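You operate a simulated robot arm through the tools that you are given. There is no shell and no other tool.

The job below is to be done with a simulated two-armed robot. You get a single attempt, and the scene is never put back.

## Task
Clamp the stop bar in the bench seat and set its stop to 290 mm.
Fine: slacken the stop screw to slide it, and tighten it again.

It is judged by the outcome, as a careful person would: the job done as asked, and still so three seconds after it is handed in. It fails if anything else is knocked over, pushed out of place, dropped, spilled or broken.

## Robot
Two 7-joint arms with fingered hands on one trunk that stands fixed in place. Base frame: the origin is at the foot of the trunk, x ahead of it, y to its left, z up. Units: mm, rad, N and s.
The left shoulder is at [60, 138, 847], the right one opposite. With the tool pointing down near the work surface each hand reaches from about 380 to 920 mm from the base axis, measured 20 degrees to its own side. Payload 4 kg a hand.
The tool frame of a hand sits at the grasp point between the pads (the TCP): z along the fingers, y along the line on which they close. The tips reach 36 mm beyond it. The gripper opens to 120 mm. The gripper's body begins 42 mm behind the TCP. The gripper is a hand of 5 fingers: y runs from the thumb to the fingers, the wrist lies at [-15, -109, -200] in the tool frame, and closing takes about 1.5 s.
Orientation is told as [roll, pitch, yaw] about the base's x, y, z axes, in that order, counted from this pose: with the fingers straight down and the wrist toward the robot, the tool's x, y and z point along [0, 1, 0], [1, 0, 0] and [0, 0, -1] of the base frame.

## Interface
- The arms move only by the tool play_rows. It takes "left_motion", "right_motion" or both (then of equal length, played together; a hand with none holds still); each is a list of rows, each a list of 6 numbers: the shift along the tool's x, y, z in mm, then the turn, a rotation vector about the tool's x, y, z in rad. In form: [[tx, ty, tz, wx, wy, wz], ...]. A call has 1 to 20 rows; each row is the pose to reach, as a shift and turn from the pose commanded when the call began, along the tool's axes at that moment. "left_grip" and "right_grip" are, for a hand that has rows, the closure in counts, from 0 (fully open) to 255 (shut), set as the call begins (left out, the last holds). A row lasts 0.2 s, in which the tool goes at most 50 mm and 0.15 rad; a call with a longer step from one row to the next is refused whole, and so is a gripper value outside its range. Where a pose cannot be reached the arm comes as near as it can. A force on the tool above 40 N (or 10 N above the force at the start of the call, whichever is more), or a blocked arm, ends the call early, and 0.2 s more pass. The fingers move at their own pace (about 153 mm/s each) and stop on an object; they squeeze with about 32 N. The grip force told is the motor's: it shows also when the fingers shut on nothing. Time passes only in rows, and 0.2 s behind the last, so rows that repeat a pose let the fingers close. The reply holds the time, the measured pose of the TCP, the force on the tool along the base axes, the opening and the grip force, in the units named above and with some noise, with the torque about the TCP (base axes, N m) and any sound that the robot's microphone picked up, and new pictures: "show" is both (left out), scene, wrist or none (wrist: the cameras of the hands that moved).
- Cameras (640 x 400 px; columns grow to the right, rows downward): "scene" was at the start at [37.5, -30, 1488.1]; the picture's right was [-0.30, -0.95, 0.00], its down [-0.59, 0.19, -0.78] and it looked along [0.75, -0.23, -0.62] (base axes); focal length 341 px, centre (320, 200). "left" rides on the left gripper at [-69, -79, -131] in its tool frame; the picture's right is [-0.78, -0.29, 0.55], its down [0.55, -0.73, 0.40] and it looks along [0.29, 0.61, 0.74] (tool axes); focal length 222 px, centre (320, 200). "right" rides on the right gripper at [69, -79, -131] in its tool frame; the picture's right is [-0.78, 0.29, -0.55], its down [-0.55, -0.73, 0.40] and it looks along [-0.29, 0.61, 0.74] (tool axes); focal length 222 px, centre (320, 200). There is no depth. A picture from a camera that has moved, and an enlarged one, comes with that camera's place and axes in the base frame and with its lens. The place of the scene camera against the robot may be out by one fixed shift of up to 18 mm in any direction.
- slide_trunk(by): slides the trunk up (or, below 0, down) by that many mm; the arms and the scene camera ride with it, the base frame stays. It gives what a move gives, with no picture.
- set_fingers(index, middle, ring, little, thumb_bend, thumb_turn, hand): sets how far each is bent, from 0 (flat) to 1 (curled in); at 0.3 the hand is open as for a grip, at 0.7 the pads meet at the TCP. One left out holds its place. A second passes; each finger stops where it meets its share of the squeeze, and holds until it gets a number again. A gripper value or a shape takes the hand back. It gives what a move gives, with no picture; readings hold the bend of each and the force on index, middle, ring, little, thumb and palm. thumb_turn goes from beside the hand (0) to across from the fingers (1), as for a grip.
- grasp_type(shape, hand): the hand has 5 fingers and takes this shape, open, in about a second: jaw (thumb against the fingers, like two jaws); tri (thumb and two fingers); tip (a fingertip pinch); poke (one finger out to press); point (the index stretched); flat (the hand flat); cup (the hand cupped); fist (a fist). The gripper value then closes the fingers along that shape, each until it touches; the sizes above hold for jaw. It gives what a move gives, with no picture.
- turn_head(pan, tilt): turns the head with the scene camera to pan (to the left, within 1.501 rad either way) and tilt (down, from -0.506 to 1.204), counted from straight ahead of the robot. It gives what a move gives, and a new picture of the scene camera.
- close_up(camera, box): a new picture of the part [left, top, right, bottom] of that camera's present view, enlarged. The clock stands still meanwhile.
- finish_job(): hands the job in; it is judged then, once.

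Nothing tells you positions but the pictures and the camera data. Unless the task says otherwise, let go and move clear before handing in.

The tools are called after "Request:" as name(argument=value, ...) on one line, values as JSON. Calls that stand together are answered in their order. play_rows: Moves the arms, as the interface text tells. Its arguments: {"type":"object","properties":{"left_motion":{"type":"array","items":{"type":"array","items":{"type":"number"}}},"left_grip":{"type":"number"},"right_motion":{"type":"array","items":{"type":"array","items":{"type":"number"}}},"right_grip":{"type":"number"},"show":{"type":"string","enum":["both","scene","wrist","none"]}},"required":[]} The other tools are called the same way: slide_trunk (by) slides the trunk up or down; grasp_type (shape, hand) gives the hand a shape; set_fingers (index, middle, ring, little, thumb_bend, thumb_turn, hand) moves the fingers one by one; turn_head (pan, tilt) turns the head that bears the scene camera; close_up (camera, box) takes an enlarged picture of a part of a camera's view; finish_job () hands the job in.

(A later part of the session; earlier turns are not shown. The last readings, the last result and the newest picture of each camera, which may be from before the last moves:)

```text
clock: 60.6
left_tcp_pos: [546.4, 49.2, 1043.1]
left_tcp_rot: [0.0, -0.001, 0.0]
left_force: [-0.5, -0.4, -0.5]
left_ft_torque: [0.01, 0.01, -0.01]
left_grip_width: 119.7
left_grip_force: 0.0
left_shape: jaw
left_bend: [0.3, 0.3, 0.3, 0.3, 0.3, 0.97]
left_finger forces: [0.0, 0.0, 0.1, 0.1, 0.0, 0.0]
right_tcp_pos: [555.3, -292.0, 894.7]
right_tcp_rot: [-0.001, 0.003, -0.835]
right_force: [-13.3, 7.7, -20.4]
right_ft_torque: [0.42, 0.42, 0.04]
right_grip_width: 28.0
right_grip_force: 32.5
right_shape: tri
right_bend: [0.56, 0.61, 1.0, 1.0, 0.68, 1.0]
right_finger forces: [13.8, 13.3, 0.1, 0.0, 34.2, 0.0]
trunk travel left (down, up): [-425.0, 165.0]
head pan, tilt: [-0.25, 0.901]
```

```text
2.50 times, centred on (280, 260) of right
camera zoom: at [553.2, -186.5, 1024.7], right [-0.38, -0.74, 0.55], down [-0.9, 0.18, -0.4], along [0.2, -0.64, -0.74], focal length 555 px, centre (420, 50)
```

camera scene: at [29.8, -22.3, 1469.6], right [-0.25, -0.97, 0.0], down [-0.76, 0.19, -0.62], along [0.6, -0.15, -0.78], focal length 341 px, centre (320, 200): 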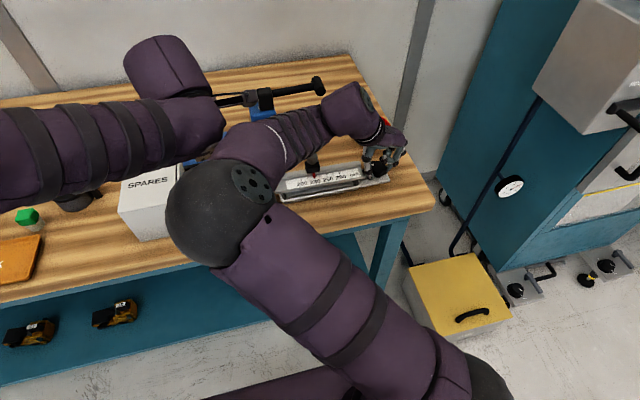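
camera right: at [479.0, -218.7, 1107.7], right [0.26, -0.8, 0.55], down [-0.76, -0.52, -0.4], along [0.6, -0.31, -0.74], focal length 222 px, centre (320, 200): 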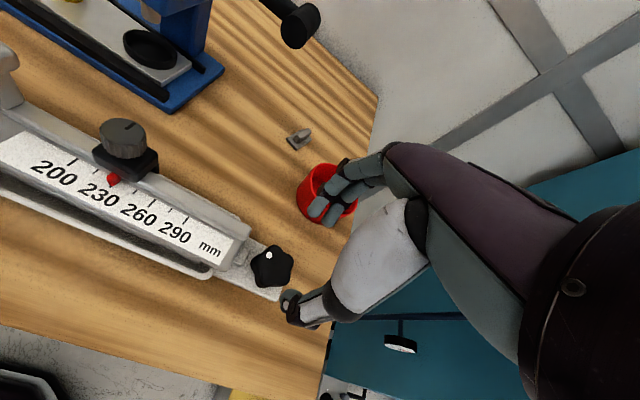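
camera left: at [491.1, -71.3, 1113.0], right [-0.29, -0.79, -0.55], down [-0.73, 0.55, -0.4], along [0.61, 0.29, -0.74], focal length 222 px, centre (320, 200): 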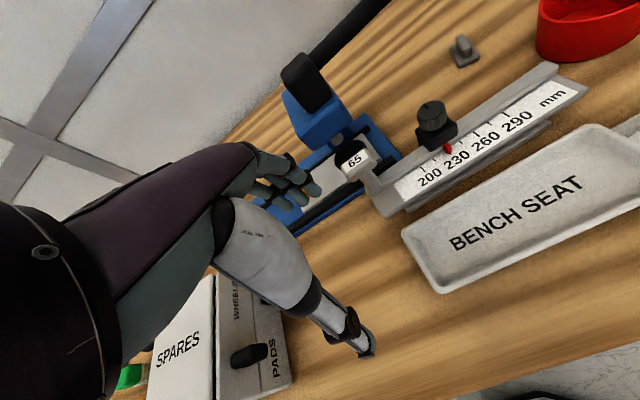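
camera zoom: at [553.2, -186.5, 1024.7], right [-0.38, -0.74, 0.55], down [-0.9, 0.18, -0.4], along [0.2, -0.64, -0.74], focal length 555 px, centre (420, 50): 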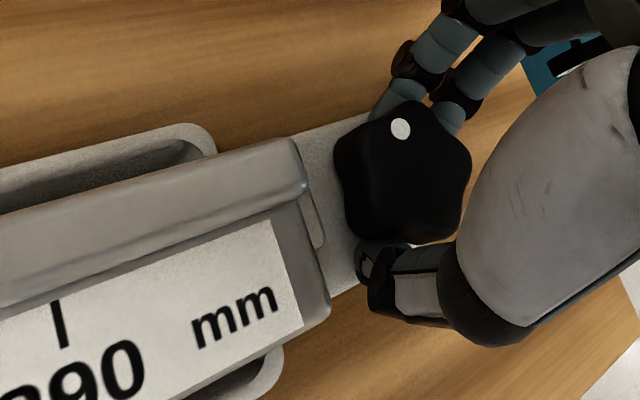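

Still turning freely; about 2 rad in total now. I'm opening, swinging back one lobe (1.257 rad) without rising, and re-gripping.

Request:
play_rows(right_motion=[[0, 0, 0, 0, 0, 0], [0, 0, 0, 0, 0, 0], [0, 0, 0, 0, 0, 0], [0, 0, 0, 0, 0, -0.14], [0, 0, 0, 0, 0, -0.28], [0, 0, 0, 0, 0, -0.42], [0, 0, 0, 0, 0, -0.56], [0, 0, 0, 0, 0, -0.7], [0, 0, 0, 0, 0, -0.84], [0, 0, 0, 0, 0, -0.98], [0, 0, 0, 0, 0, -1.12], [0, 0, 0, 0, 0, -1.257], [0, 0, 0, 0, 0, -1.257]], right_grip=118, show="none")

Request:
close_up(camera="right", box=[180, 180, 380, 340])

```text
clock: 63.4
left_tcp_pos: [547.1, 49.0, 1042.4]
left_tcp_rot: [0.002, 0.0, 0.001]
left_force: [0.4, -0.4, 0.3]
left_ft_torque: [-0.01, 0.03, 0.01]
left_grip_width: 119.9
left_grip_force: 0.1
left_shape: jaw
left_bend: [0.3, 0.3, 0.3, 0.3, 0.3, 0.97]
left_finger forces: [0.0, 0.0, 0.0, 0.0, 0.0, 0.1]
right_tcp_pos: [556.3, -291.6, 896.5]
right_tcp_rot: [0.0, -0.001, 0.425]
right_force: [-1.3, 0.3, -0.2]
right_ft_torque: [0.01, 0.02, -0.02]
right_grip_width: 63.9
right_grip_force: 0.1
right_shape: tri
right_bend: [0.4, 0.44, 0.99, 0.99, 0.53, 1.0]
right_finger forces: [0.0, 0.1, 0.0, 0.1, 0.0, 0.0]
trunk travel left (down, up): [-425.0, 165.0]
head pan, tilt: [-0.25, 0.901]
```

```text
2.50 times, centred on (280, 260) of right
camera zoom: at [454.4, -261.0, 1026.0], right [0.59, -0.6, 0.55], down [-0.44, -0.8, -0.4], along [0.68, -0.01, -0.74], focal length 555 px, centre (420, 50)
```

zoom: 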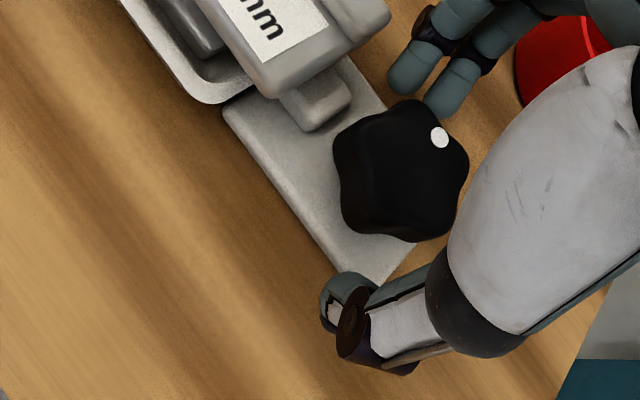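

Aligned again. In one call I'm closing on the knob and then turning clockwise 1.25 rad.

Request:
play_rows(right_motion=[[0, 0, 0, 0, 0, 0], [0, 0, 0, 0, 0, 0], [0, 0, 0, 0, 0, 0], [0, 0, 0, 0, 0, 0], [0, 0, 0, 0, 0, 0], [0, 0, 0, 0, 0, 0], [0, 0, 0, 0, 0, 0.1], [0, 0, 0, 0, 0, 0.2], [0, 0, 0, 0, 0, 0.3], [0, 0, 0, 0, 0, 0.4], [0, 0, 0, 0, 0, 0.5], [0, 0, 0, 0, 0, 0.6], [0, 0, 0, 0, 0, 0.7], [0, 0, 0, 0, 0, 0.8], [0, 0, 0, 0, 0, 0.9], [0, 0, 0, 0, 0, 1.0], [0, 0, 0, 0, 0, 1.1], [0, 0, 0, 0, 0, 1.2], [0, 0, 0, 0, 0, 1.257]], right_grip=255, show="none")

Request:
close_up(camera="right", box=[180, 180, 380, 340])

```text
clock: 67.4
left_tcp_pos: [549.2, 47.7, 1040.9]
left_tcp_rot: [-0.001, 0.001, 0.0]
left_force: [0.2, 0.3, 0.0]
left_ft_torque: [0.0, 0.01, 0.01]
left_grip_width: 119.8
left_grip_force: 0.1
left_shape: jaw
left_bend: [0.3, 0.3, 0.3, 0.3, 0.3, 0.97]
left_finger forces: [0.0, 0.1, 0.0, 0.0, 0.0, 0.1]
right_tcp_pos: [557.7, -292.7, 894.1]
right_tcp_rot: [0.001, 0.003, -0.834]
right_force: [-3.1, 4.2, -33.4]
right_ft_torque: [0.52, 0.0, 0.62]
right_grip_width: 17.8
right_grip_force: 32.0
right_shape: tri
right_bend: [0.73, 0.62, 1.0, 1.0, 0.69, 1.0]
right_finger forces: [29.8, 11.5, 0.0, 0.0, 34.4, 0.0]
trunk travel left (down, up): [-425.0, 165.0]
head pan, tilt: [-0.25, 0.901]
```

```text
2.50 times, centred on (280, 260) of right
camera zoom: at [555.4, -187.4, 1023.6], right [-0.38, -0.74, 0.55], down [-0.9, 0.18, -0.39], along [0.2, -0.64, -0.74], focal length 555 px, centre (420, 50)
```

zoom: 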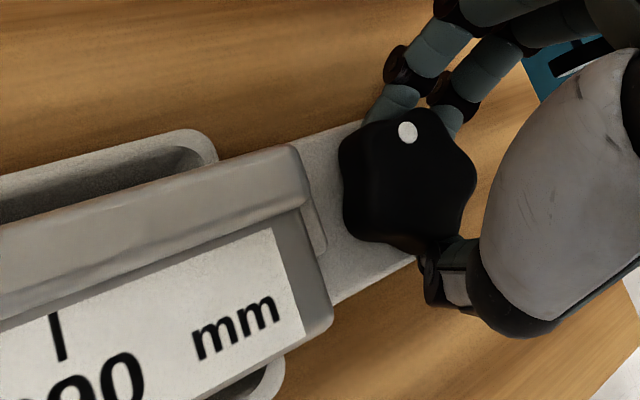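

Torque jumped to about 0.62 N·m and the knob lagged the hand, so the clamp is biting. I'm opening, rising and inspecting the knob and jaw.

Request:
play_rows(right_motion=[[0, 0, 0, 0, 0, 0], [0, 0, 0, 0, 0, 0], [0, 0, 0, 0, 0, 0], [0, 0, -30, 0, 0, -0.1], [0, 0, -60, 0, 0, -0.24], [0, 0, -80, 0, 0, -0.38], [0, 0, -80, 0, 0, -0.52], [0, 0, -80, 0, 0, -0.66], [0, 0, -80, 0, 0, -0.8], [0, 0, -80, 0, 0, -0.94], [0, 0, -80, 0, 0, -1.08], [0, 0, -80, 0, 0, -1.2], [0, 0, -80, 0, 0, -1.2]], right_grip=110, show="none")

Request:
close_up(camera="right", box=[180, 160, 380, 320])

Request:
close_up(camera="scene", box=[350, 145, 406, 180])

Request:
close_up(camera="left", box=[440, 60, 640, 260])

```text
clock: 70.2
left_tcp_pos: [546.5, 49.5, 1042.3]
left_tcp_rot: [-0.001, 0.0, 0.001]
left_force: [-0.7, 0.2, 0.8]
left_ft_torque: [0.0, 0.0, -0.02]
left_grip_width: 119.7
left_grip_force: 0.1
left_shape: jaw
left_bend: [0.3, 0.3, 0.3, 0.3, 0.3, 0.97]
left_finger forces: [0.0, 0.0, 0.0, 0.0, 0.0, 0.1]
right_tcp_pos: [557.2, -291.1, 975.9]
right_tcp_rot: [0.001, -0.003, 0.367]
right_force: [-0.4, -0.3, 0.6]
right_ft_torque: [0.03, -0.02, 0.02]
right_grip_width: 68.1
right_grip_force: 0.1
right_shape: tri
right_bend: [0.39, 0.43, 0.99, 0.99, 0.5, 1.0]
right_finger forces: [0.0, 0.0, 0.0, 0.1, 0.0, 0.0]
trunk travel left (down, up): [-425.0, 165.0]
head pan, tilt: [-0.25, 0.901]
```

```text
2.50 times, centred on (280, 240) of right
camera zoom: at [456.1, -255.6, 1106.1], right [0.55, -0.63, 0.55], down [-0.49, -0.78, -0.4], along [0.68, -0.05, -0.74], focal length 555 px, centre (420, 100)
```

zoom: 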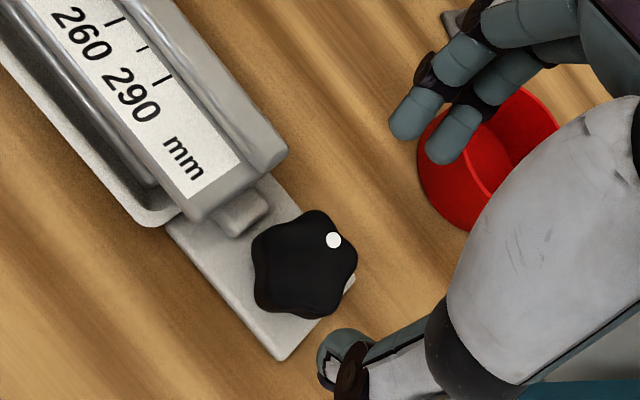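

```text
11.43 times, centred on (378, 162) of scene
camera zoom: at [28.7, -22.8, 1469.7], right [-0.25, -0.97, 0.0], down [-0.76, 0.19, -0.62], along [0.6, -0.15, -0.78], focal length 3898 px, centre (-343, 629)
```

zoom: 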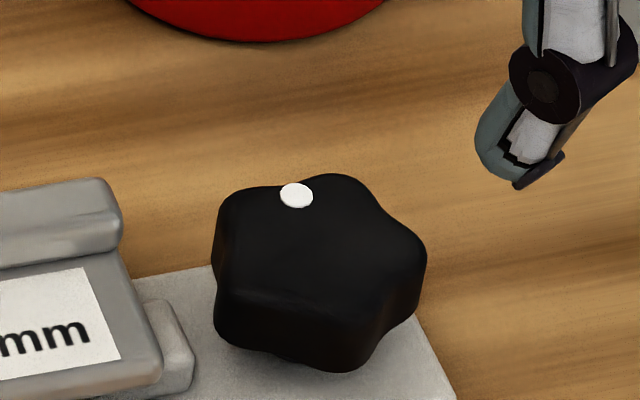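

```text
2.00 times, centred on (540, 160) of left
camera zoom: at [468.7, -19.4, 1174.3], right [-0.29, -0.79, -0.55], down [-0.73, 0.55, -0.4], along [0.61, 0.29, -0.74], focal length 444 px, centre (-120, 280)
```

zoom: 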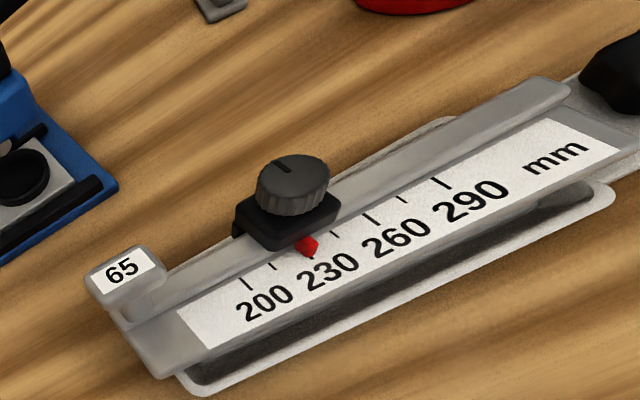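

The dot shows about 115° of total clockwise turn, and the last stroke did not move it at all (0.6 N·m). It seems to be at its tight stop. I'm checking whether the bar moved or seated against the jaw.

Request:
close_up(camera="scene", box=[270, 150, 380, 210])

Request:
close_up(camera="scene", box=[334, 155, 390, 190])

Request:
close_up(camera="right", box=[140, 170, 280, 290])

```text
5.82 times, centred on (325, 180) of scene
camera zoom: at [28.7, -22.8, 1469.7], right [-0.25, -0.97, 0.0], down [-0.76, 0.19, -0.62], along [0.6, -0.15, -0.78], focal length 1985 px, centre (291, 316)
```

zoom: 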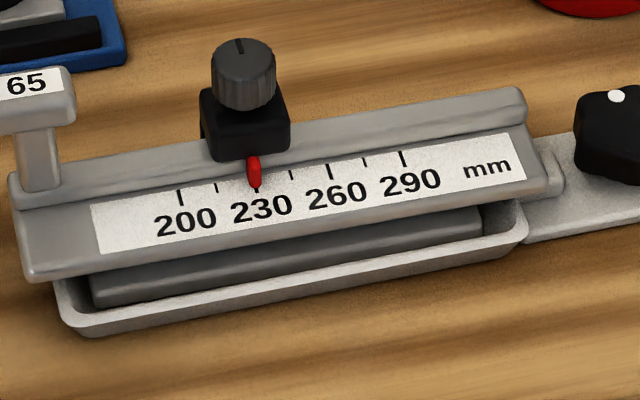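

```text
11.43 times, centred on (362, 172) of scene
camera zoom: at [28.7, -22.8, 1469.7], right [-0.25, -0.97, 0.0], down [-0.76, 0.19, -0.62], along [0.6, -0.15, -0.78], focal length 3898 px, centre (-160, 514)
```

zoom: 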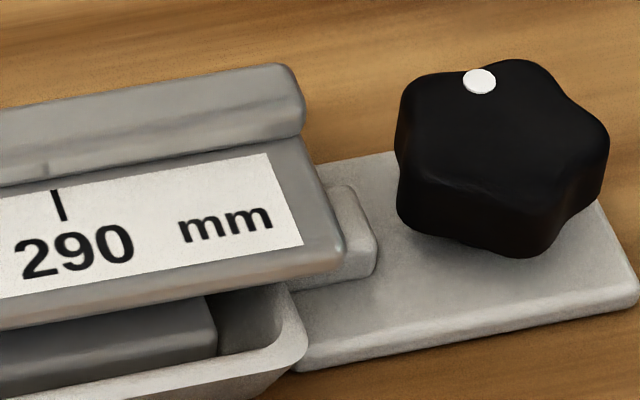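

```text
3.33 times, centred on (210, 230) of right
camera zoom: at [456.1, -255.6, 1106.1], right [0.55, -0.63, 0.55], down [-0.49, -0.78, -0.4], along [0.68, -0.05, -0.74], focal length 740 px, centre (687, 100)
```

zoom: 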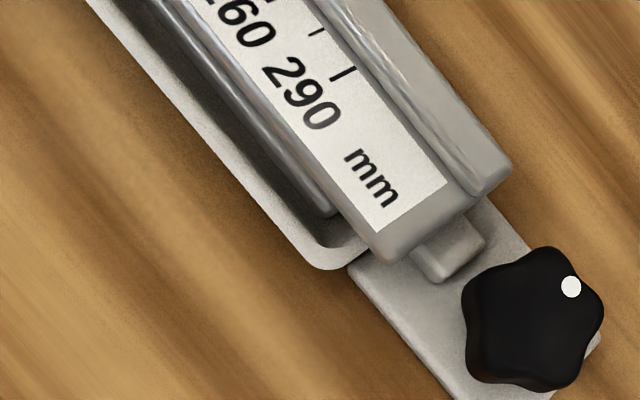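

The bar hasn't shifted. To be sure the clamp is really tight and the grip didn't just slip, I'll re-grip on the lobe at -31° (yaw ≈ -0.54) and apply another careful stroke.

Request:
play_rows(right_motion=[[0, -1, 0, 0, 0, 0.14], [0, -1, 0, 0, 0, 0.28], [0, -1, 0, 0, 0, 0.42], [0, -1, 0, 0, 0, 0.56], [0, -1, 0, 0, 0, 0.7], [0, -1, 0, 0, 0, 0.84], [0, -1, 10, 0, 0, 0.907], [0, -1, 40, 0, 0, 0.907], [0, -1, 65, 0, 0, 0.907], [0, -1, 78, 0, 0, 0.907], [0, -1, 78, 0, 0, 0.907]], right_grip=118, show="none")

Request:
close_up(camera="right", box=[180, 180, 380, 340])

```text
clock: 72.6
left_tcp_pos: [547.3, 49.9, 1043.4]
left_tcp_rot: [0.001, 0.0, 0.002]
left_force: [0.1, 0.0, 0.1]
left_ft_torque: [-0.01, 0.0, 0.01]
left_grip_width: 119.6
left_grip_force: 0.0
left_shape: jaw
left_bend: [0.3, 0.3, 0.3, 0.3, 0.3, 0.97]
left_finger forces: [0.0, 0.1, 0.0, 0.1, 0.0, 0.1]
right_tcp_pos: [555.8, -293.2, 898.9]
right_tcp_rot: [0.003, 0.0, -0.539]
right_force: [0.0, 0.8, 0.2]
right_ft_torque: [-0.02, 0.03, 0.03]
right_grip_width: 64.5
right_grip_force: 0.1
right_shape: tri
right_bend: [0.4, 0.44, 0.99, 0.99, 0.52, 1.0]
right_finger forces: [0.0, 0.1, 0.0, 0.1, 0.1, 0.1]
trunk travel left (down, up): [-425.0, 165.0]
head pan, tilt: [-0.25, 0.901]
```

```text
2.50 times, centred on (280, 260) of right
camera zoom: at [522.4, -193.1, 1028.5], right [-0.15, -0.82, 0.55], down [-0.91, -0.09, -0.4], along [0.38, -0.56, -0.74], focal length 555 px, centre (420, 50)
```

zoom: 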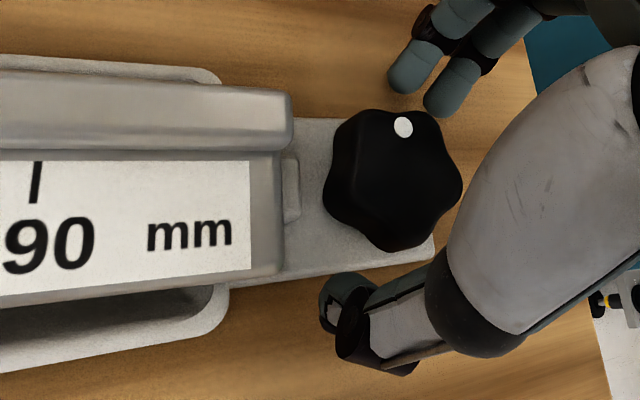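

The lobe is well aligned between the fingers. I'm closing and then turning clockwise in small steps.

Request:
play_rows(right_motion=[[0, 0, 0, 0, 0, 0], [0, 0, 0, 0, 0, 0], [0, 0, 0, 0, 0, 0], [0, 0, 0, 0, 0, 0], [0, 0, 0, 0, 0, 0], [0, 0, 0, 0, 0, 0], [0, 0, 0, 0, 0, 0.05], [0, 0, 0, 0, 0, 0.1], [0, 0, 0, 0, 0, 0.15], [0, 0, 0, 0, 0, 0.2]], right_grip=255, show="none")

Request:
close_up(camera="right", box=[180, 180, 380, 340])

```text
clock: 74.8
left_tcp_pos: [547.7, 50.2, 1041.2]
left_tcp_rot: [-0.001, 0.0, -0.001]
left_force: [0.1, 0.3, -0.1]
left_ft_torque: [0.0, 0.03, 0.0]
left_grip_width: 119.7
left_grip_force: 0.1
left_shape: jaw
left_bend: [0.3, 0.3, 0.3, 0.3, 0.3, 0.97]
left_finger forces: [0.0, 0.0, 0.1, 0.1, 0.1, 0.0]
right_tcp_pos: [556.3, -291.6, 898.2]
right_tcp_rot: [0.003, -0.002, -0.739]
right_force: [3.2, 4.9, -3.0]
right_ft_torque: [0.19, 0.02, 0.25]
right_grip_width: 32.4
right_grip_force: 31.5
right_shape: tri
right_bend: [0.55, 0.58, 1.0, 1.0, 0.67, 1.0]
right_finger forces: [15.5, 15.6, 0.0, 0.1, 31.4, 0.1]
trunk travel left (down, up): [-425.0, 165.0]
head pan, tilt: [-0.25, 0.901]
```

```text
2.50 times, centred on (280, 260) of right
camera zoom: at [543.8, -186.9, 1027.9], right [-0.31, -0.78, 0.55], down [-0.91, 0.09, -0.4], along [0.26, -0.62, -0.74], focal length 555 px, centre (420, 50)
```

zoom: 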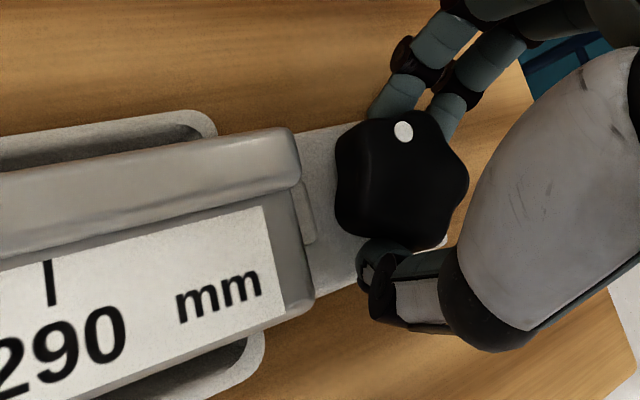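

Resistance is building (0.25 N·m) and the knob is still following. I'll keep going another 0.25 rad.

Request:
play_rows(right_motion=[[0, 0, 0, 0, 0, 0.05], [0, 0, 0, 0, 0, 0.1], [0, 0, 0, 0, 0, 0.15], [0, 0, 0, 0, 0, 0.2], [0, 0, 0, 0, 0, 0.25]], show="none")

Request:
close_up(camera="right", box=[180, 180, 380, 340])

```text
clock: 76.0
left_tcp_pos: [548.0, 50.4, 1041.6]
left_tcp_rot: [0.001, 0.002, -0.001]
left_force: [-0.2, 1.0, -0.4]
left_ft_torque: [0.03, 0.03, -0.02]
left_grip_width: 119.8
left_grip_force: 0.1
left_shape: jaw
left_bend: [0.3, 0.3, 0.3, 0.3, 0.3, 0.97]
left_finger forces: [0.0, 0.1, 0.0, 0.1, 0.1, 0.1]
right_tcp_pos: [554.7, -291.6, 896.7]
right_tcp_rot: [-0.002, 0.001, -0.99]
right_force: [1.7, 7.9, -13.8]
right_ft_torque: [0.48, 0.15, 0.33]
right_grip_width: 29.8
right_grip_force: 32.0
right_shape: tri
right_bend: [0.56, 0.59, 1.0, 1.0, 0.68, 1.0]
right_finger forces: [15.7, 12.2, 0.0, 0.1, 29.6, 0.0]
trunk travel left (down, up): [-425.0, 165.0]
head pan, tilt: [-0.25, 0.901]
```

```text
2.50 times, centred on (280, 260) of right
camera zoom: at [570.2, -187.7, 1026.2], right [-0.5, -0.67, 0.55], down [-0.86, 0.31, -0.4], along [0.09, -0.67, -0.74], focal length 555 px, centre (420, 50)
```

zoom: 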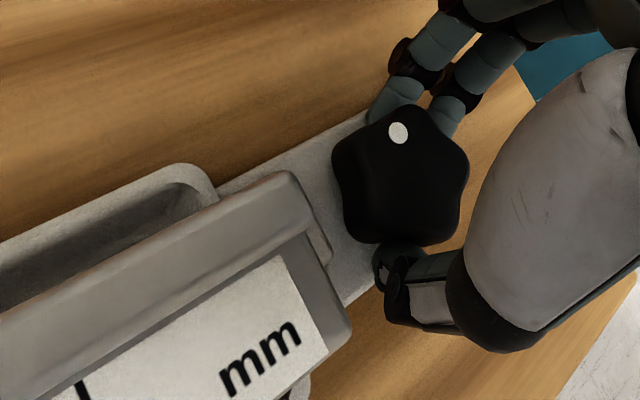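

I'm releasing and rising to see where the dot stays.

Request:
play_rows(right_motion=[[0, 0, 0, 0, 0, 0], [0, 0, 0, 0, 0, 0], [0, 0, 0, 0, 0, 0], [0, 0, -30, 0, 0, -0.1], [0, 0, -60, 0, 0, -0.24], [0, 0, -80, 0, 0, -0.38], [0, 0, -80, 0, 0, -0.52], [0, 0, -80, 0, 0, -0.66], [0, 0, -80, 0, 0, -0.8], [0, 0, -80, 0, 0, -0.94], [0, 0, -80, 0, 0, -1.08], [0, 0, -80, 0, 0, -1.2], [0, 0, -80, 0, 0, -1.357], [0, 0, -80, 0, 0, -1.357]], right_grip=110, show="none")

Request:
close_up(camera="right", box=[140, 170, 280, 290])

Request:
close_up(camera="scene", box=[350, 145, 406, 180])

```text
refused: row 13 steps farther than a row can; nothing moved
```

```text
3.33 times, centred on (210, 230) of right
camera zoom: at [570.2, -187.7, 1026.2], right [-0.5, -0.67, 0.55], down [-0.86, 0.31, -0.4], along [0.09, -0.67, -0.74], focal length 740 px, centre (687, 100)
```

zoom: 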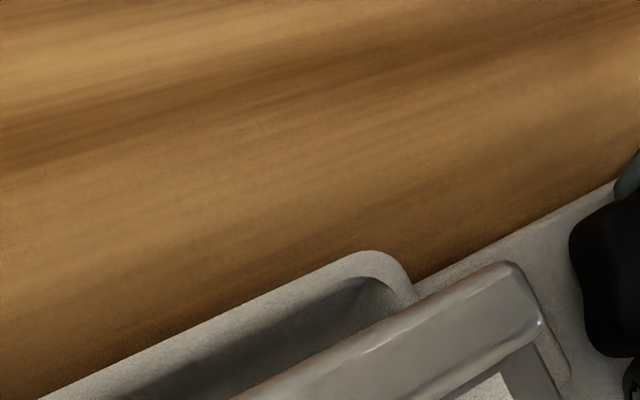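

```text
11.43 times, centred on (378, 162) of scene
camera zoom: at [29.9, -22.4, 1469.5], right [-0.25, -0.97, 0.0], down [-0.76, 0.19, -0.62], along [0.6, -0.15, -0.78], focal length 3898 px, centre (-343, 629)
```

zoom: 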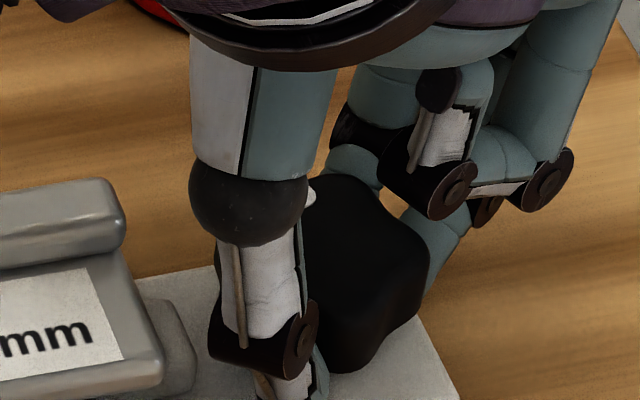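

A row was too long, so nothing moved. I'm repeating the release with valid steps.

Request:
play_rows(right_motion=[[0, 0, 0, 0, 0, 0], [0, 0, 0, 0, 0, 0], [0, 0, 0, 0, 0, 0], [0, 0, -30, 0, 0, -0.1], [0, 0, -60, 0, 0, -0.24], [0, 0, -80, 0, 0, -0.38], [0, 0, -80, 0, 0, -0.52], [0, 0, -80, 0, 0, -0.66], [0, 0, -80, 0, 0, -0.8], [0, 0, -80, 0, 0, -0.94], [0, 0, -80, 0, 0, -1.08], [0, 0, -80, 0, 0, -1.22], [0, 0, -80, 0, 0, -1.357], [0, 0, -80, 0, 0, -1.357]], right_grip=110, show="none")

Request:
close_up(camera="right", box=[140, 170, 280, 290])

Request:
close_up(camera="scene", box=[350, 145, 406, 180])

```text
clock: 79.0
left_tcp_pos: [546.7, 50.1, 1041.6]
left_tcp_rot: [0.0, 0.0, -0.001]
left_force: [-0.4, -0.2, 0.1]
left_ft_torque: [0.02, -0.03, 0.03]
left_grip_width: 119.5
left_grip_force: 0.1
left_shape: jaw
left_bend: [0.3, 0.3, 0.3, 0.3, 0.3, 0.97]
left_finger forces: [0.0, 0.0, 0.0, 0.0, 0.1, 0.0]
right_tcp_pos: [555.6, -292.4, 977.1]
right_tcp_rot: [0.001, -0.003, 0.369]
right_force: [-0.1, -0.3, -0.3]
right_ft_torque: [0.01, 0.02, 0.04]
right_grip_width: 68.1
right_grip_force: 0.1
right_shape: tri
right_bend: [0.39, 0.43, 0.99, 0.99, 0.5, 1.0]
right_finger forces: [0.0, 0.0, 0.0, 0.0, 0.0, 0.1]
trunk travel left (down, up): [-425.0, 165.0]
head pan, tilt: [-0.25, 0.901]
```

```text
3.33 times, centred on (210, 230) of right
camera zoom: at [456.2, -256.1, 1108.3], right [0.55, -0.63, 0.55], down [-0.49, -0.78, -0.4], along [0.68, -0.05, -0.74], focal length 740 px, centre (687, 100)
```

zoom: 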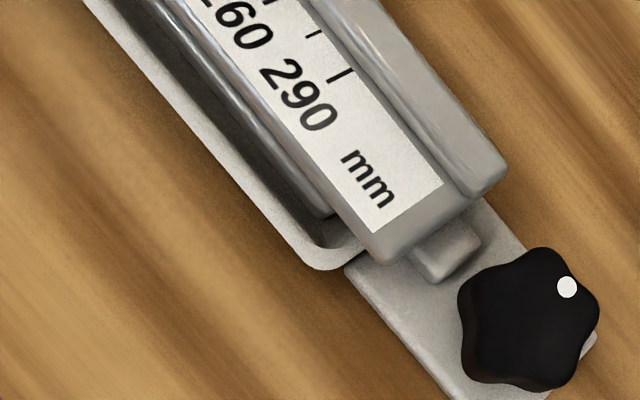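

```text
11.43 times, centred on (378, 162) of scene
camera zoom: at [28.7, -22.8, 1469.7], right [-0.25, -0.97, 0.0], down [-0.76, 0.19, -0.62], along [0.6, -0.15, -0.78], focal length 3898 px, centre (-343, 629)
```

zoom: 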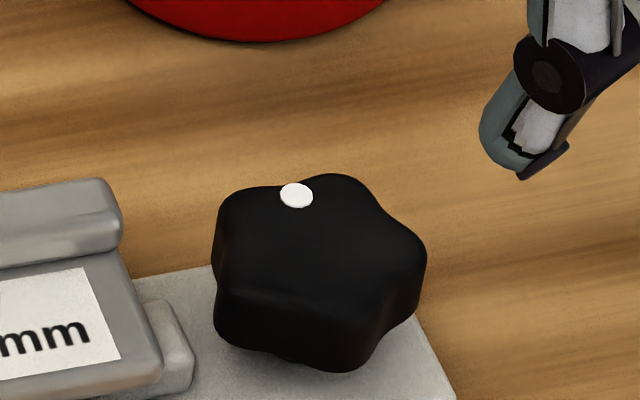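

The dot springs back to exactly the same place, so the clamp knob is hard against its tight stop. Now to the stop screw: its knob is at about (568, -136.5) with its top near z 945. I'm moving above it at yaw ≈ -0.4.

Request:
play_rows(right_motion=[[0, 0, -28, 0, 0, 0.1], [24, 11, -28, 0, 0, 0.2], [48, 23, -28, 0, 0, 0.34], [72, 34, -28, 0, 0, 0.48], [95, 46, -28, 0, 0, 0.62], [118, 57, -28, 0, 0, 0.77], [141, 68, -28, 0, 0, 0.77], [141, 68, -28, 0, 0, 0.77]], right_grip=135, show="both")

Request:
close_up(camera="left", box=[420, 40, 640, 240])

Request:
close_up(camera="right", box=[200, 180, 400, 340])

```text
clock: 80.8
left_tcp_pos: [547.1, 49.2, 1043.5]
left_tcp_rot: [-0.001, -0.001, -0.001]
left_force: [-0.1, -0.3, -0.5]
left_ft_torque: [0.05, 0.0, 0.01]
left_grip_width: 119.8
left_grip_force: 0.0
left_shape: jaw
left_bend: [0.3, 0.3, 0.3, 0.3, 0.3, 0.97]
left_finger forces: [0.0, 0.1, 0.0, 0.0, 0.0, 0.0]
right_tcp_pos: [566.9, -135.9, 1006.8]
right_tcp_rot: [-0.001, 0.0, -0.404]
right_force: [-0.4, -0.1, -0.8]
right_ft_torque: [-0.01, -0.01, -0.04]
right_grip_width: 56.5
right_grip_force: 0.0
right_shape: tri
right_bend: [0.43, 0.47, 0.99, 0.99, 0.59, 1.0]
right_finger forces: [0.0, 0.1, 0.0, 0.0, 0.1, 0.0]
trunk travel left (down, up): [-425.0, 165.0]
head pan, tilt: [-0.25, 0.901]
camera scene: at [28.7, -22.9, 1469.6], right [-0.25, -0.97, 0.0], down [-0.76, 0.19, -0.62], along [0.6, -0.15, -0.78], focal length 341 px, centre (320, 200)
camera right: at [521.2, -40.4, 1135.8], right [-0.04, -0.84, 0.55], down [-0.89, -0.22, -0.4], along [0.45, -0.5, -0.74], focal length 222 px, centre (320, 200)
```

scene: 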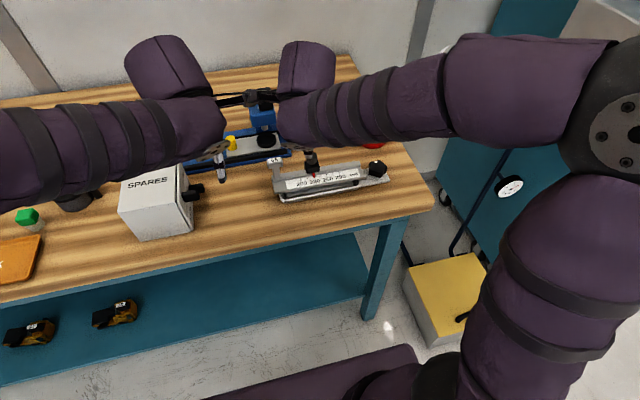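
right: 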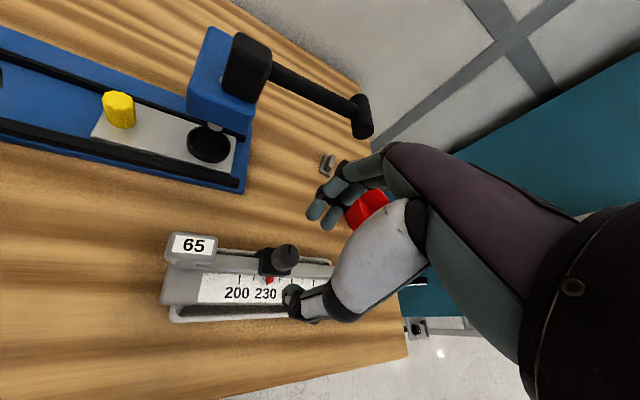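

```text
2.00 times, centred on (530, 140) of left
camera zoom: at [468.7, -19.6, 1174.3], right [-0.29, -0.78, -0.55], down [-0.73, 0.55, -0.4], along [0.61, 0.29, -0.74], focal length 444 px, centre (-100, 320)
```

zoom: 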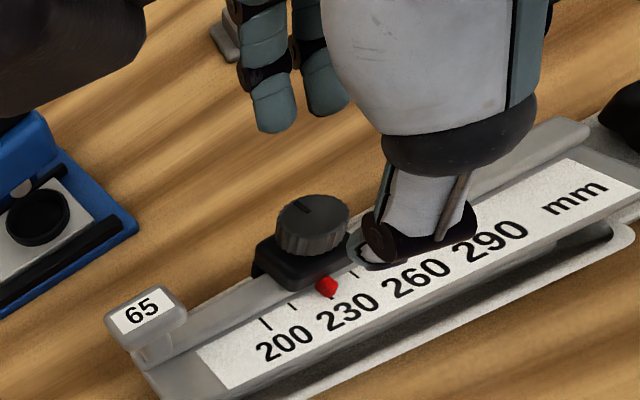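

```text
2.50 times, centred on (300, 260) of right
camera zoom: at [521.2, -40.4, 1135.8], right [-0.04, -0.84, 0.55], down [-0.89, -0.22, -0.4], along [0.45, -0.5, -0.74], focal length 555 px, centre (370, 50)
```

zoom: 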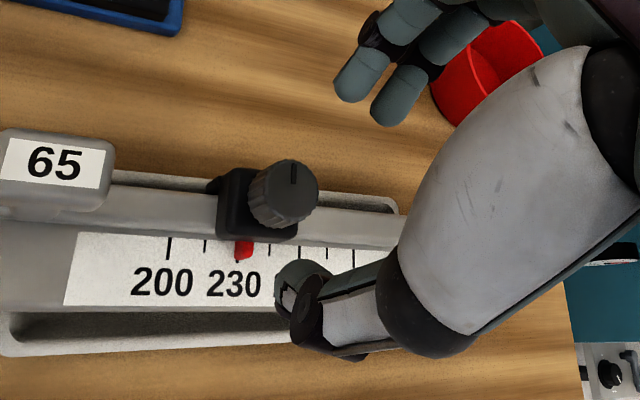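

I'm moving the left hand back a little to keep the two hands' camera pods apart, with a slight yaw so it still sees the stop.

Request:
play_rows(left_motion=[[17, 0, 0, 0, 0, 0.1], [34, 0, 0, 0, 0, 0.2], [50, 0, 0, 0, 0, 0.3], [50, 0, 0, 0, 0, 0.3]], right_motion=[[3.2, 2.6, 0, 0, 0, 0], [3.2, 2.6, 10, 0, 0, 0], [3.2, 2.6, 20, 0, 0, 0], [3.2, 2.6, 25, 0, 0, 0]], right_grip=140, show="wrist")

Request:
close_up(camera="right", box=[200, 180, 400, 340])

Request:
close_up(camera="scene", box=[270, 130, 370, 210])

```text
clock: 81.8
left_tcp_pos: [547.6, 99.6, 1041.1]
left_tcp_rot: [-0.001, -0.001, -0.303]
left_force: [0.3, 0.7, 0.2]
left_ft_torque: [-0.04, 0.04, 0.01]
left_grip_width: 119.7
left_grip_force: 0.0
left_shape: jaw
left_bend: [0.3, 0.3, 0.3, 0.3, 0.3, 0.97]
left_finger forces: [0.0, 0.0, 0.1, 0.1, 0.1, 0.0]
right_tcp_pos: [571.9, -134.4, 982.1]
right_tcp_rot: [0.002, 0.001, -0.404]
right_force: [-0.4, -0.3, -0.5]
right_ft_torque: [0.02, 0.01, 0.01]
right_grip_width: 54.2
right_grip_force: 0.0
right_shape: tri
right_bend: [0.44, 0.48, 0.99, 0.99, 0.61, 1.0]
right_finger forces: [0.0, 0.1, 0.0, 0.0, 0.0, 0.0]
trunk travel left (down, up): [-425.0, 165.0]
head pan, tilt: [-0.25, 0.901]
camera right: at [525.2, -39.0, 1111.2], right [-0.04, -0.84, 0.55], down [-0.89, -0.22, -0.4], along [0.45, -0.5, -0.74], focal length 222 px, centre (320, 200)
camera left: at [451.5, 57.3, 1173.8], right [-0.51, -0.66, -0.55], down [-0.54, 0.74, -0.4], along [0.67, 0.09, -0.74], focal length 222 px, centre (320, 200)
```

right: 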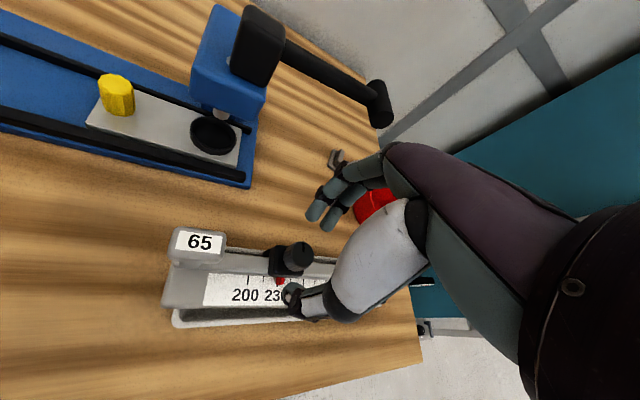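
left: 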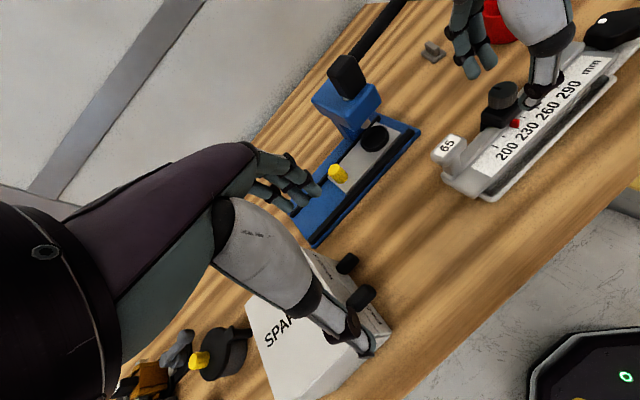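

```text
2.50 times, centred on (300, 260) of right
camera zoom: at [525.2, -39.0, 1111.2], right [-0.04, -0.84, 0.55], down [-0.89, -0.22, -0.4], along [0.45, -0.5, -0.74], focal length 555 px, centre (370, 50)
```

zoom: 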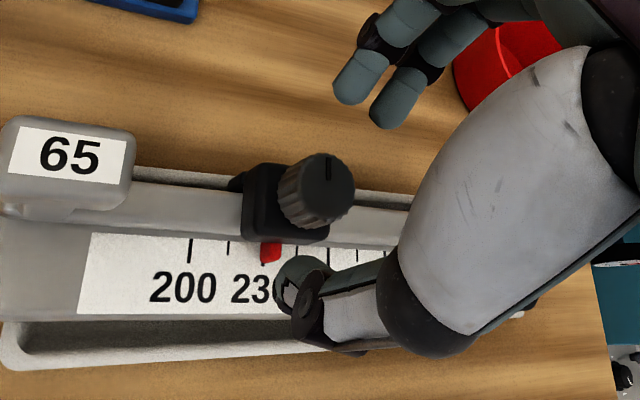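

```text
5.00 times, centred on (320, 170) of scene
camera zoom: at [28.7, -22.9, 1469.6], right [-0.25, -0.97, 0.0], down [-0.76, 0.19, -0.62], along [0.6, -0.15, -0.78], focal length 1706 px, centre (320, 350)
```

zoom: 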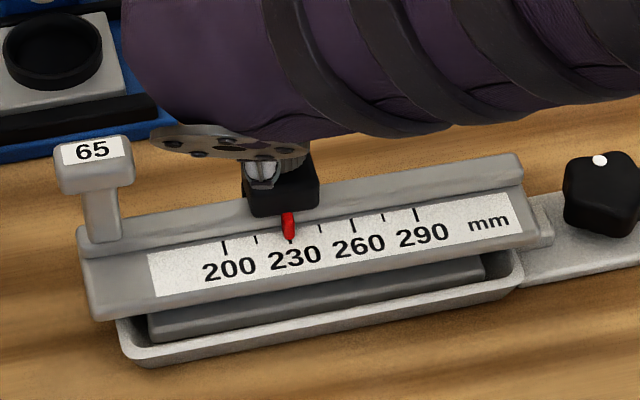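

The knob is within about 2 mm of the grip axis. I'm correcting that and lowering so only the fingertips reach the knob (TCP z≈957).

Request:
play_rows(right_motion=[[1, -2.6, 0, 0, 0, 0], [1, -2.6, 10, 0, 0, 0], [1, -2.6, 20, 0, 0, 0], [1, -2.6, 25, 0, 0, 0], [1, -2.6, 25, 0, 0, 0]], show="none")

Request:
close_up(camera="right", box=[200, 180, 400, 340])

Request:
close_up(camera="left", box=[420, 0, 640, 200])

```text
clock: 83.0
left_tcp_pos: [546.4, 99.7, 1041.5]
left_tcp_rot: [0.0, -0.001, -0.3]
left_force: [0.2, 0.1, 0.6]
left_ft_torque: [-0.01, 0.01, -0.01]
left_grip_width: 119.6
left_grip_force: 0.0
left_shape: jaw
left_bend: [0.3, 0.3, 0.3, 0.3, 0.3, 0.97]
left_finger forces: [0.1, 0.0, 0.0, 0.1, 0.0, 0.0]
right_tcp_pos: [568.8, -132.0, 956.9]
right_tcp_rot: [0.0, -0.001, -0.404]
right_force: [0.3, 0.5, -0.3]
right_ft_torque: [0.01, 0.0, 0.02]
right_grip_width: 54.3
right_grip_force: 0.1
right_shape: tri
right_bend: [0.44, 0.48, 0.99, 0.99, 0.61, 1.0]
right_finger forces: [0.0, 0.0, 0.0, 0.0, 0.0, 0.1]
trunk travel left (down, up): [-425.0, 165.0]
head pan, tilt: [-0.25, 0.901]
```

```text
2.50 times, centred on (300, 260) of right
camera zoom: at [523.7, -37.8, 1085.7], right [-0.04, -0.84, 0.55], down [-0.89, -0.22, -0.4], along [0.45, -0.5, -0.74], focal length 555 px, centre (370, 50)
```

zoom: 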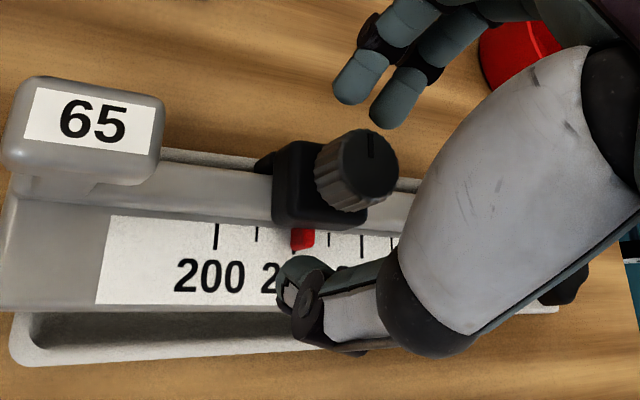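

```text
2.00 times, centred on (530, 100) of left
camera zoom: at [451.5, 57.2, 1173.9], right [-0.51, -0.66, -0.55], down [-0.54, 0.74, -0.4], along [0.67, 0.09, -0.74], focal length 444 px, centre (-100, 400)
```

zoom: 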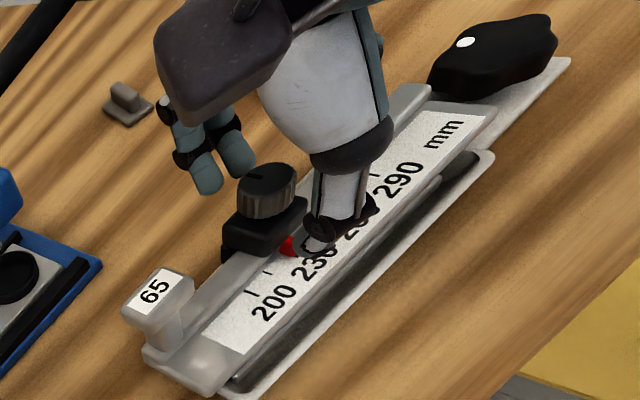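

The knob is well centred. I'm closing gently on it.

Request:
play_rows(right_motion=[[0, 0, 0, 0, 0, 0], [0, 0, 0, 0, 0, 0], [0, 0, 0, 0, 0, 0], [0, 0, 0, 0, 0, 0], [0, 0, 0, 0, 0, 0], [0, 0, 0, 0, 0, 0]], right_grip=255, show="none")

Request:
close_up(camera="right", box=[200, 180, 400, 340])

Request:
close_up(camera="left", box=[420, 0, 640, 200])

```text
clock: 84.4
left_tcp_pos: [547.7, 99.1, 1042.2]
left_tcp_rot: [0.0, 0.0, -0.3]
left_force: [-0.4, -1.2, -0.4]
left_ft_torque: [-0.01, 0.01, 0.0]
left_grip_width: 119.8
left_grip_force: 0.1
left_shape: jaw
left_bend: [0.3, 0.3, 0.3, 0.3, 0.3, 0.97]
left_finger forces: [0.0, 0.0, 0.1, 0.1, 0.0, 0.1]
right_tcp_pos: [570.3, -131.9, 956.0]
right_tcp_rot: [-0.001, 0.0, -0.403]
right_force: [-1.2, 1.5, -0.1]
right_ft_torque: [0.03, 0.01, 0.0]
right_grip_width: 15.2
right_grip_force: 31.9
right_shape: tri
right_bend: [0.72, 0.62, 1.0, 1.0, 0.71, 1.0]
right_finger forces: [13.4, 13.8, 0.0, 0.0, 28.3, 0.0]
trunk travel left (down, up): [-425.0, 165.0]
head pan, tilt: [-0.25, 0.901]
```

```text
2.50 times, centred on (300, 260) of right
camera zoom: at [523.7, -37.7, 1085.7], right [-0.04, -0.84, 0.55], down [-0.89, -0.22, -0.4], along [0.45, -0.5, -0.74], focal length 555 px, centre (370, 50)
```

zoom: 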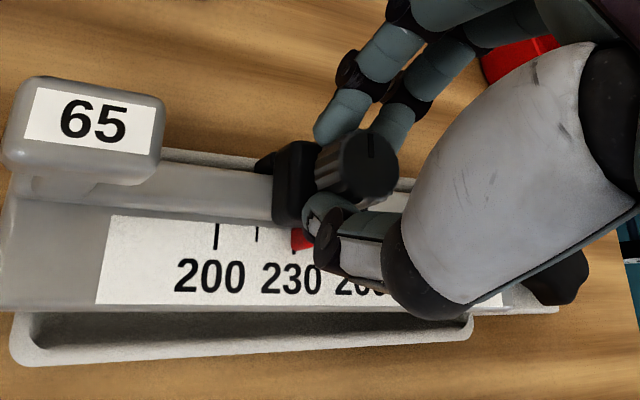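

```text
2.00 times, centred on (530, 100) of left
camera zoom: at [451.6, 57.3, 1173.8], right [-0.51, -0.66, -0.55], down [-0.54, 0.74, -0.4], along [0.67, 0.09, -0.74], focal length 444 px, centre (-100, 400)
```

zoom: 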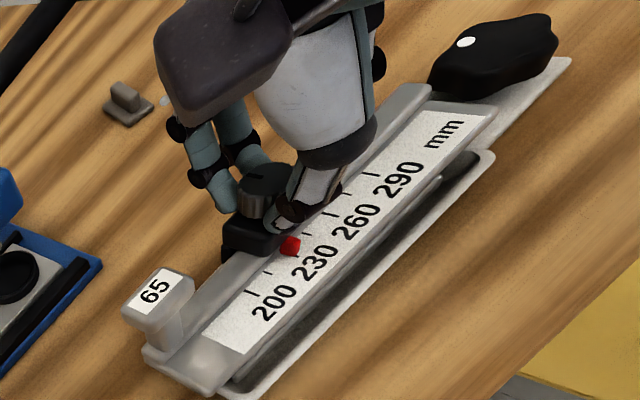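

The knob is gripped and the bar hasn't budged. I'm turning counter-clockwise 0.4 rad to slacken, then checking.

Request:
play_rows(right_motion=[[0, 0, 0, 0, 0, -0.08], [0, 0, 0, 0, 0, -0.16], [0, 0, 0, 0, 0, -0.24], [0, 0, 0, 0, 0, -0.32], [0, 0, 0, 0, 0, -0.4], [0, 0, 0, 0, 0, -0.4]], show="none")

Request:
close_up(camera="right", box=[200, 180, 400, 340])

Request:
close_up(camera="left", box=[420, 0, 640, 200])

```text
clock: 85.8
left_tcp_pos: [547.1, 99.7, 1041.9]
left_tcp_rot: [-0.001, -0.001, -0.3]
left_force: [0.7, -0.2, 1.0]
left_ft_torque: [0.03, 0.01, 0.0]
left_grip_width: 119.9
left_grip_force: 0.1
left_shape: jaw
left_bend: [0.3, 0.3, 0.3, 0.3, 0.3, 0.97]
left_finger forces: [0.0, 0.1, 0.0, 0.1, 0.0, 0.1]
right_tcp_pos: [568.9, -133.2, 957.5]
right_tcp_rot: [0.001, 0.0, -0.002]
right_force: [-2.0, -0.7, -0.6]
right_ft_torque: [-0.07, 0.1, 0.0]
right_grip_width: 15.4
right_grip_force: 32.0
right_shape: tri
right_bend: [0.72, 0.62, 1.0, 1.0, 0.71, 1.0]
right_finger forces: [13.2, 15.3, 0.0, 0.1, 29.5, 0.1]
trunk travel left (down, up): [-425.0, 165.0]
head pan, tilt: [-0.25, 0.901]
```

```text
2.50 times, centred on (300, 260) of right
camera zoom: at [489.6, -63.6, 1085.5], right [0.29, -0.79, 0.55], down [-0.74, -0.55, -0.4], along [0.61, -0.29, -0.74], focal length 555 px, centre (370, 50)
```

zoom: 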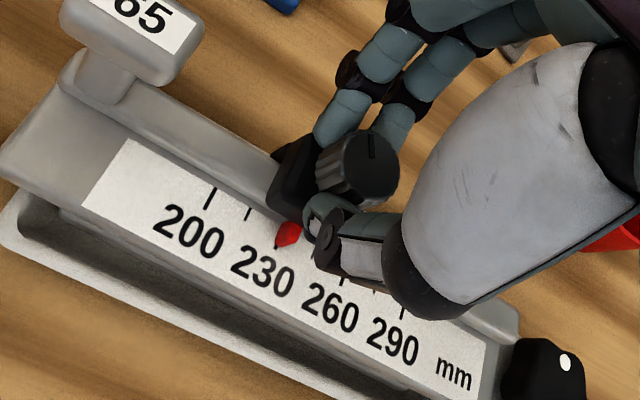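

```text
2.00 times, centred on (530, 100) of left
camera zoom: at [451.4, 57.0, 1173.9], right [-0.51, -0.66, -0.55], down [-0.54, 0.74, -0.4], along [0.67, 0.09, -0.74], focal length 444 px, centre (-100, 400)
```

zoom: 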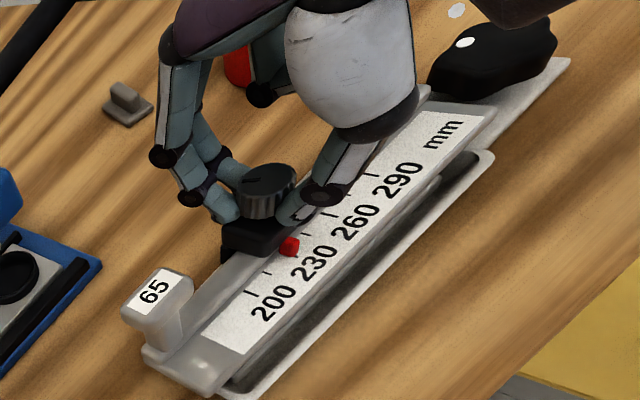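

The knob turns with my hand while the bar and stop stay put. I'm continuing counter-clockwise another 1.4 rad.

Request:
play_rows(right_motion=[[0, 0, 0, 0, 0, -0.1], [0, 0, 0, 0, 0, -0.2], [0, 0, 0, 0, 0, -0.3], [0, 0, 0, 0, 0, -0.4], [0, 0, 0, 0, 0, -0.5], [0, 0, 0, 0, 0, -0.6], [0, 0, 0, 0, 0, -0.7], [0, 0, 0, 0, 0, -0.8], [0, 0, 0, 0, 0, -0.9], [0, 0, 0, 0, 0, -1.0], [0, 0, 0, 0, 0, -1.1], [0, 0, 0, 0, 0, -1.2], [0, 0, 0, 0, 0, -1.3], [0, 0, 0, 0, 0, -1.4], [0, 0, 0, 0, 0, -1.4]], show="none")

Request:
close_up(camera="right", box=[200, 180, 400, 340])

Request:
close_up(camera="left", box=[420, 0, 640, 200])

```text
clock: 89.0
left_tcp_pos: [547.5, 100.0, 1042.4]
left_tcp_rot: [0.0, 0.0, -0.3]
left_force: [-0.4, 0.4, -0.2]
left_ft_torque: [0.04, 0.0, -0.02]
left_grip_width: 119.7
left_grip_force: 0.0
left_shape: jaw
left_bend: [0.3, 0.3, 0.3, 0.3, 0.3, 0.97]
left_finger forces: [0.0, 0.1, 0.0, 0.0, 0.0, 0.1]
right_tcp_pos: [569.9, -132.9, 957.1]
right_tcp_rot: [0.0, -0.003, 1.399]
right_force: [-1.1, -0.8, -0.3]
right_ft_torque: [0.03, 0.02, 0.0]
right_grip_width: 15.1
right_grip_force: 31.8
right_shape: tri
right_bend: [0.72, 0.62, 1.0, 1.0, 0.71, 1.0]
right_finger forces: [15.7, 15.5, 0.1, 0.0, 29.2, 0.1]
trunk travel left (down, up): [-425.0, 165.0]
head pan, tilt: [-0.25, 0.901]
```

```text
2.50 times, centred on (300, 260) of right
camera zoom: at [487.7, -198.7, 1085.6], right [0.82, 0.15, 0.55], down [0.42, -0.82, -0.4], along [0.39, 0.56, -0.74], focal length 555 px, centre (370, 50)
```

zoom: 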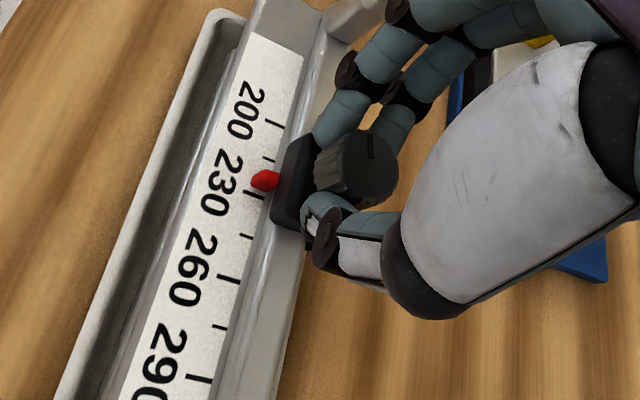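

```text
2.00 times, centred on (530, 100) of left
camera zoom: at [451.6, 57.1, 1173.9], right [-0.51, -0.66, -0.55], down [-0.54, 0.74, -0.4], along [0.67, 0.09, -0.74], focal length 444 px, centre (-100, 400)
```

zoom: 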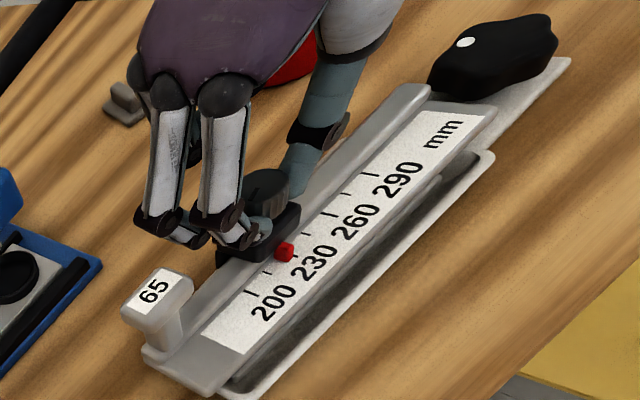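

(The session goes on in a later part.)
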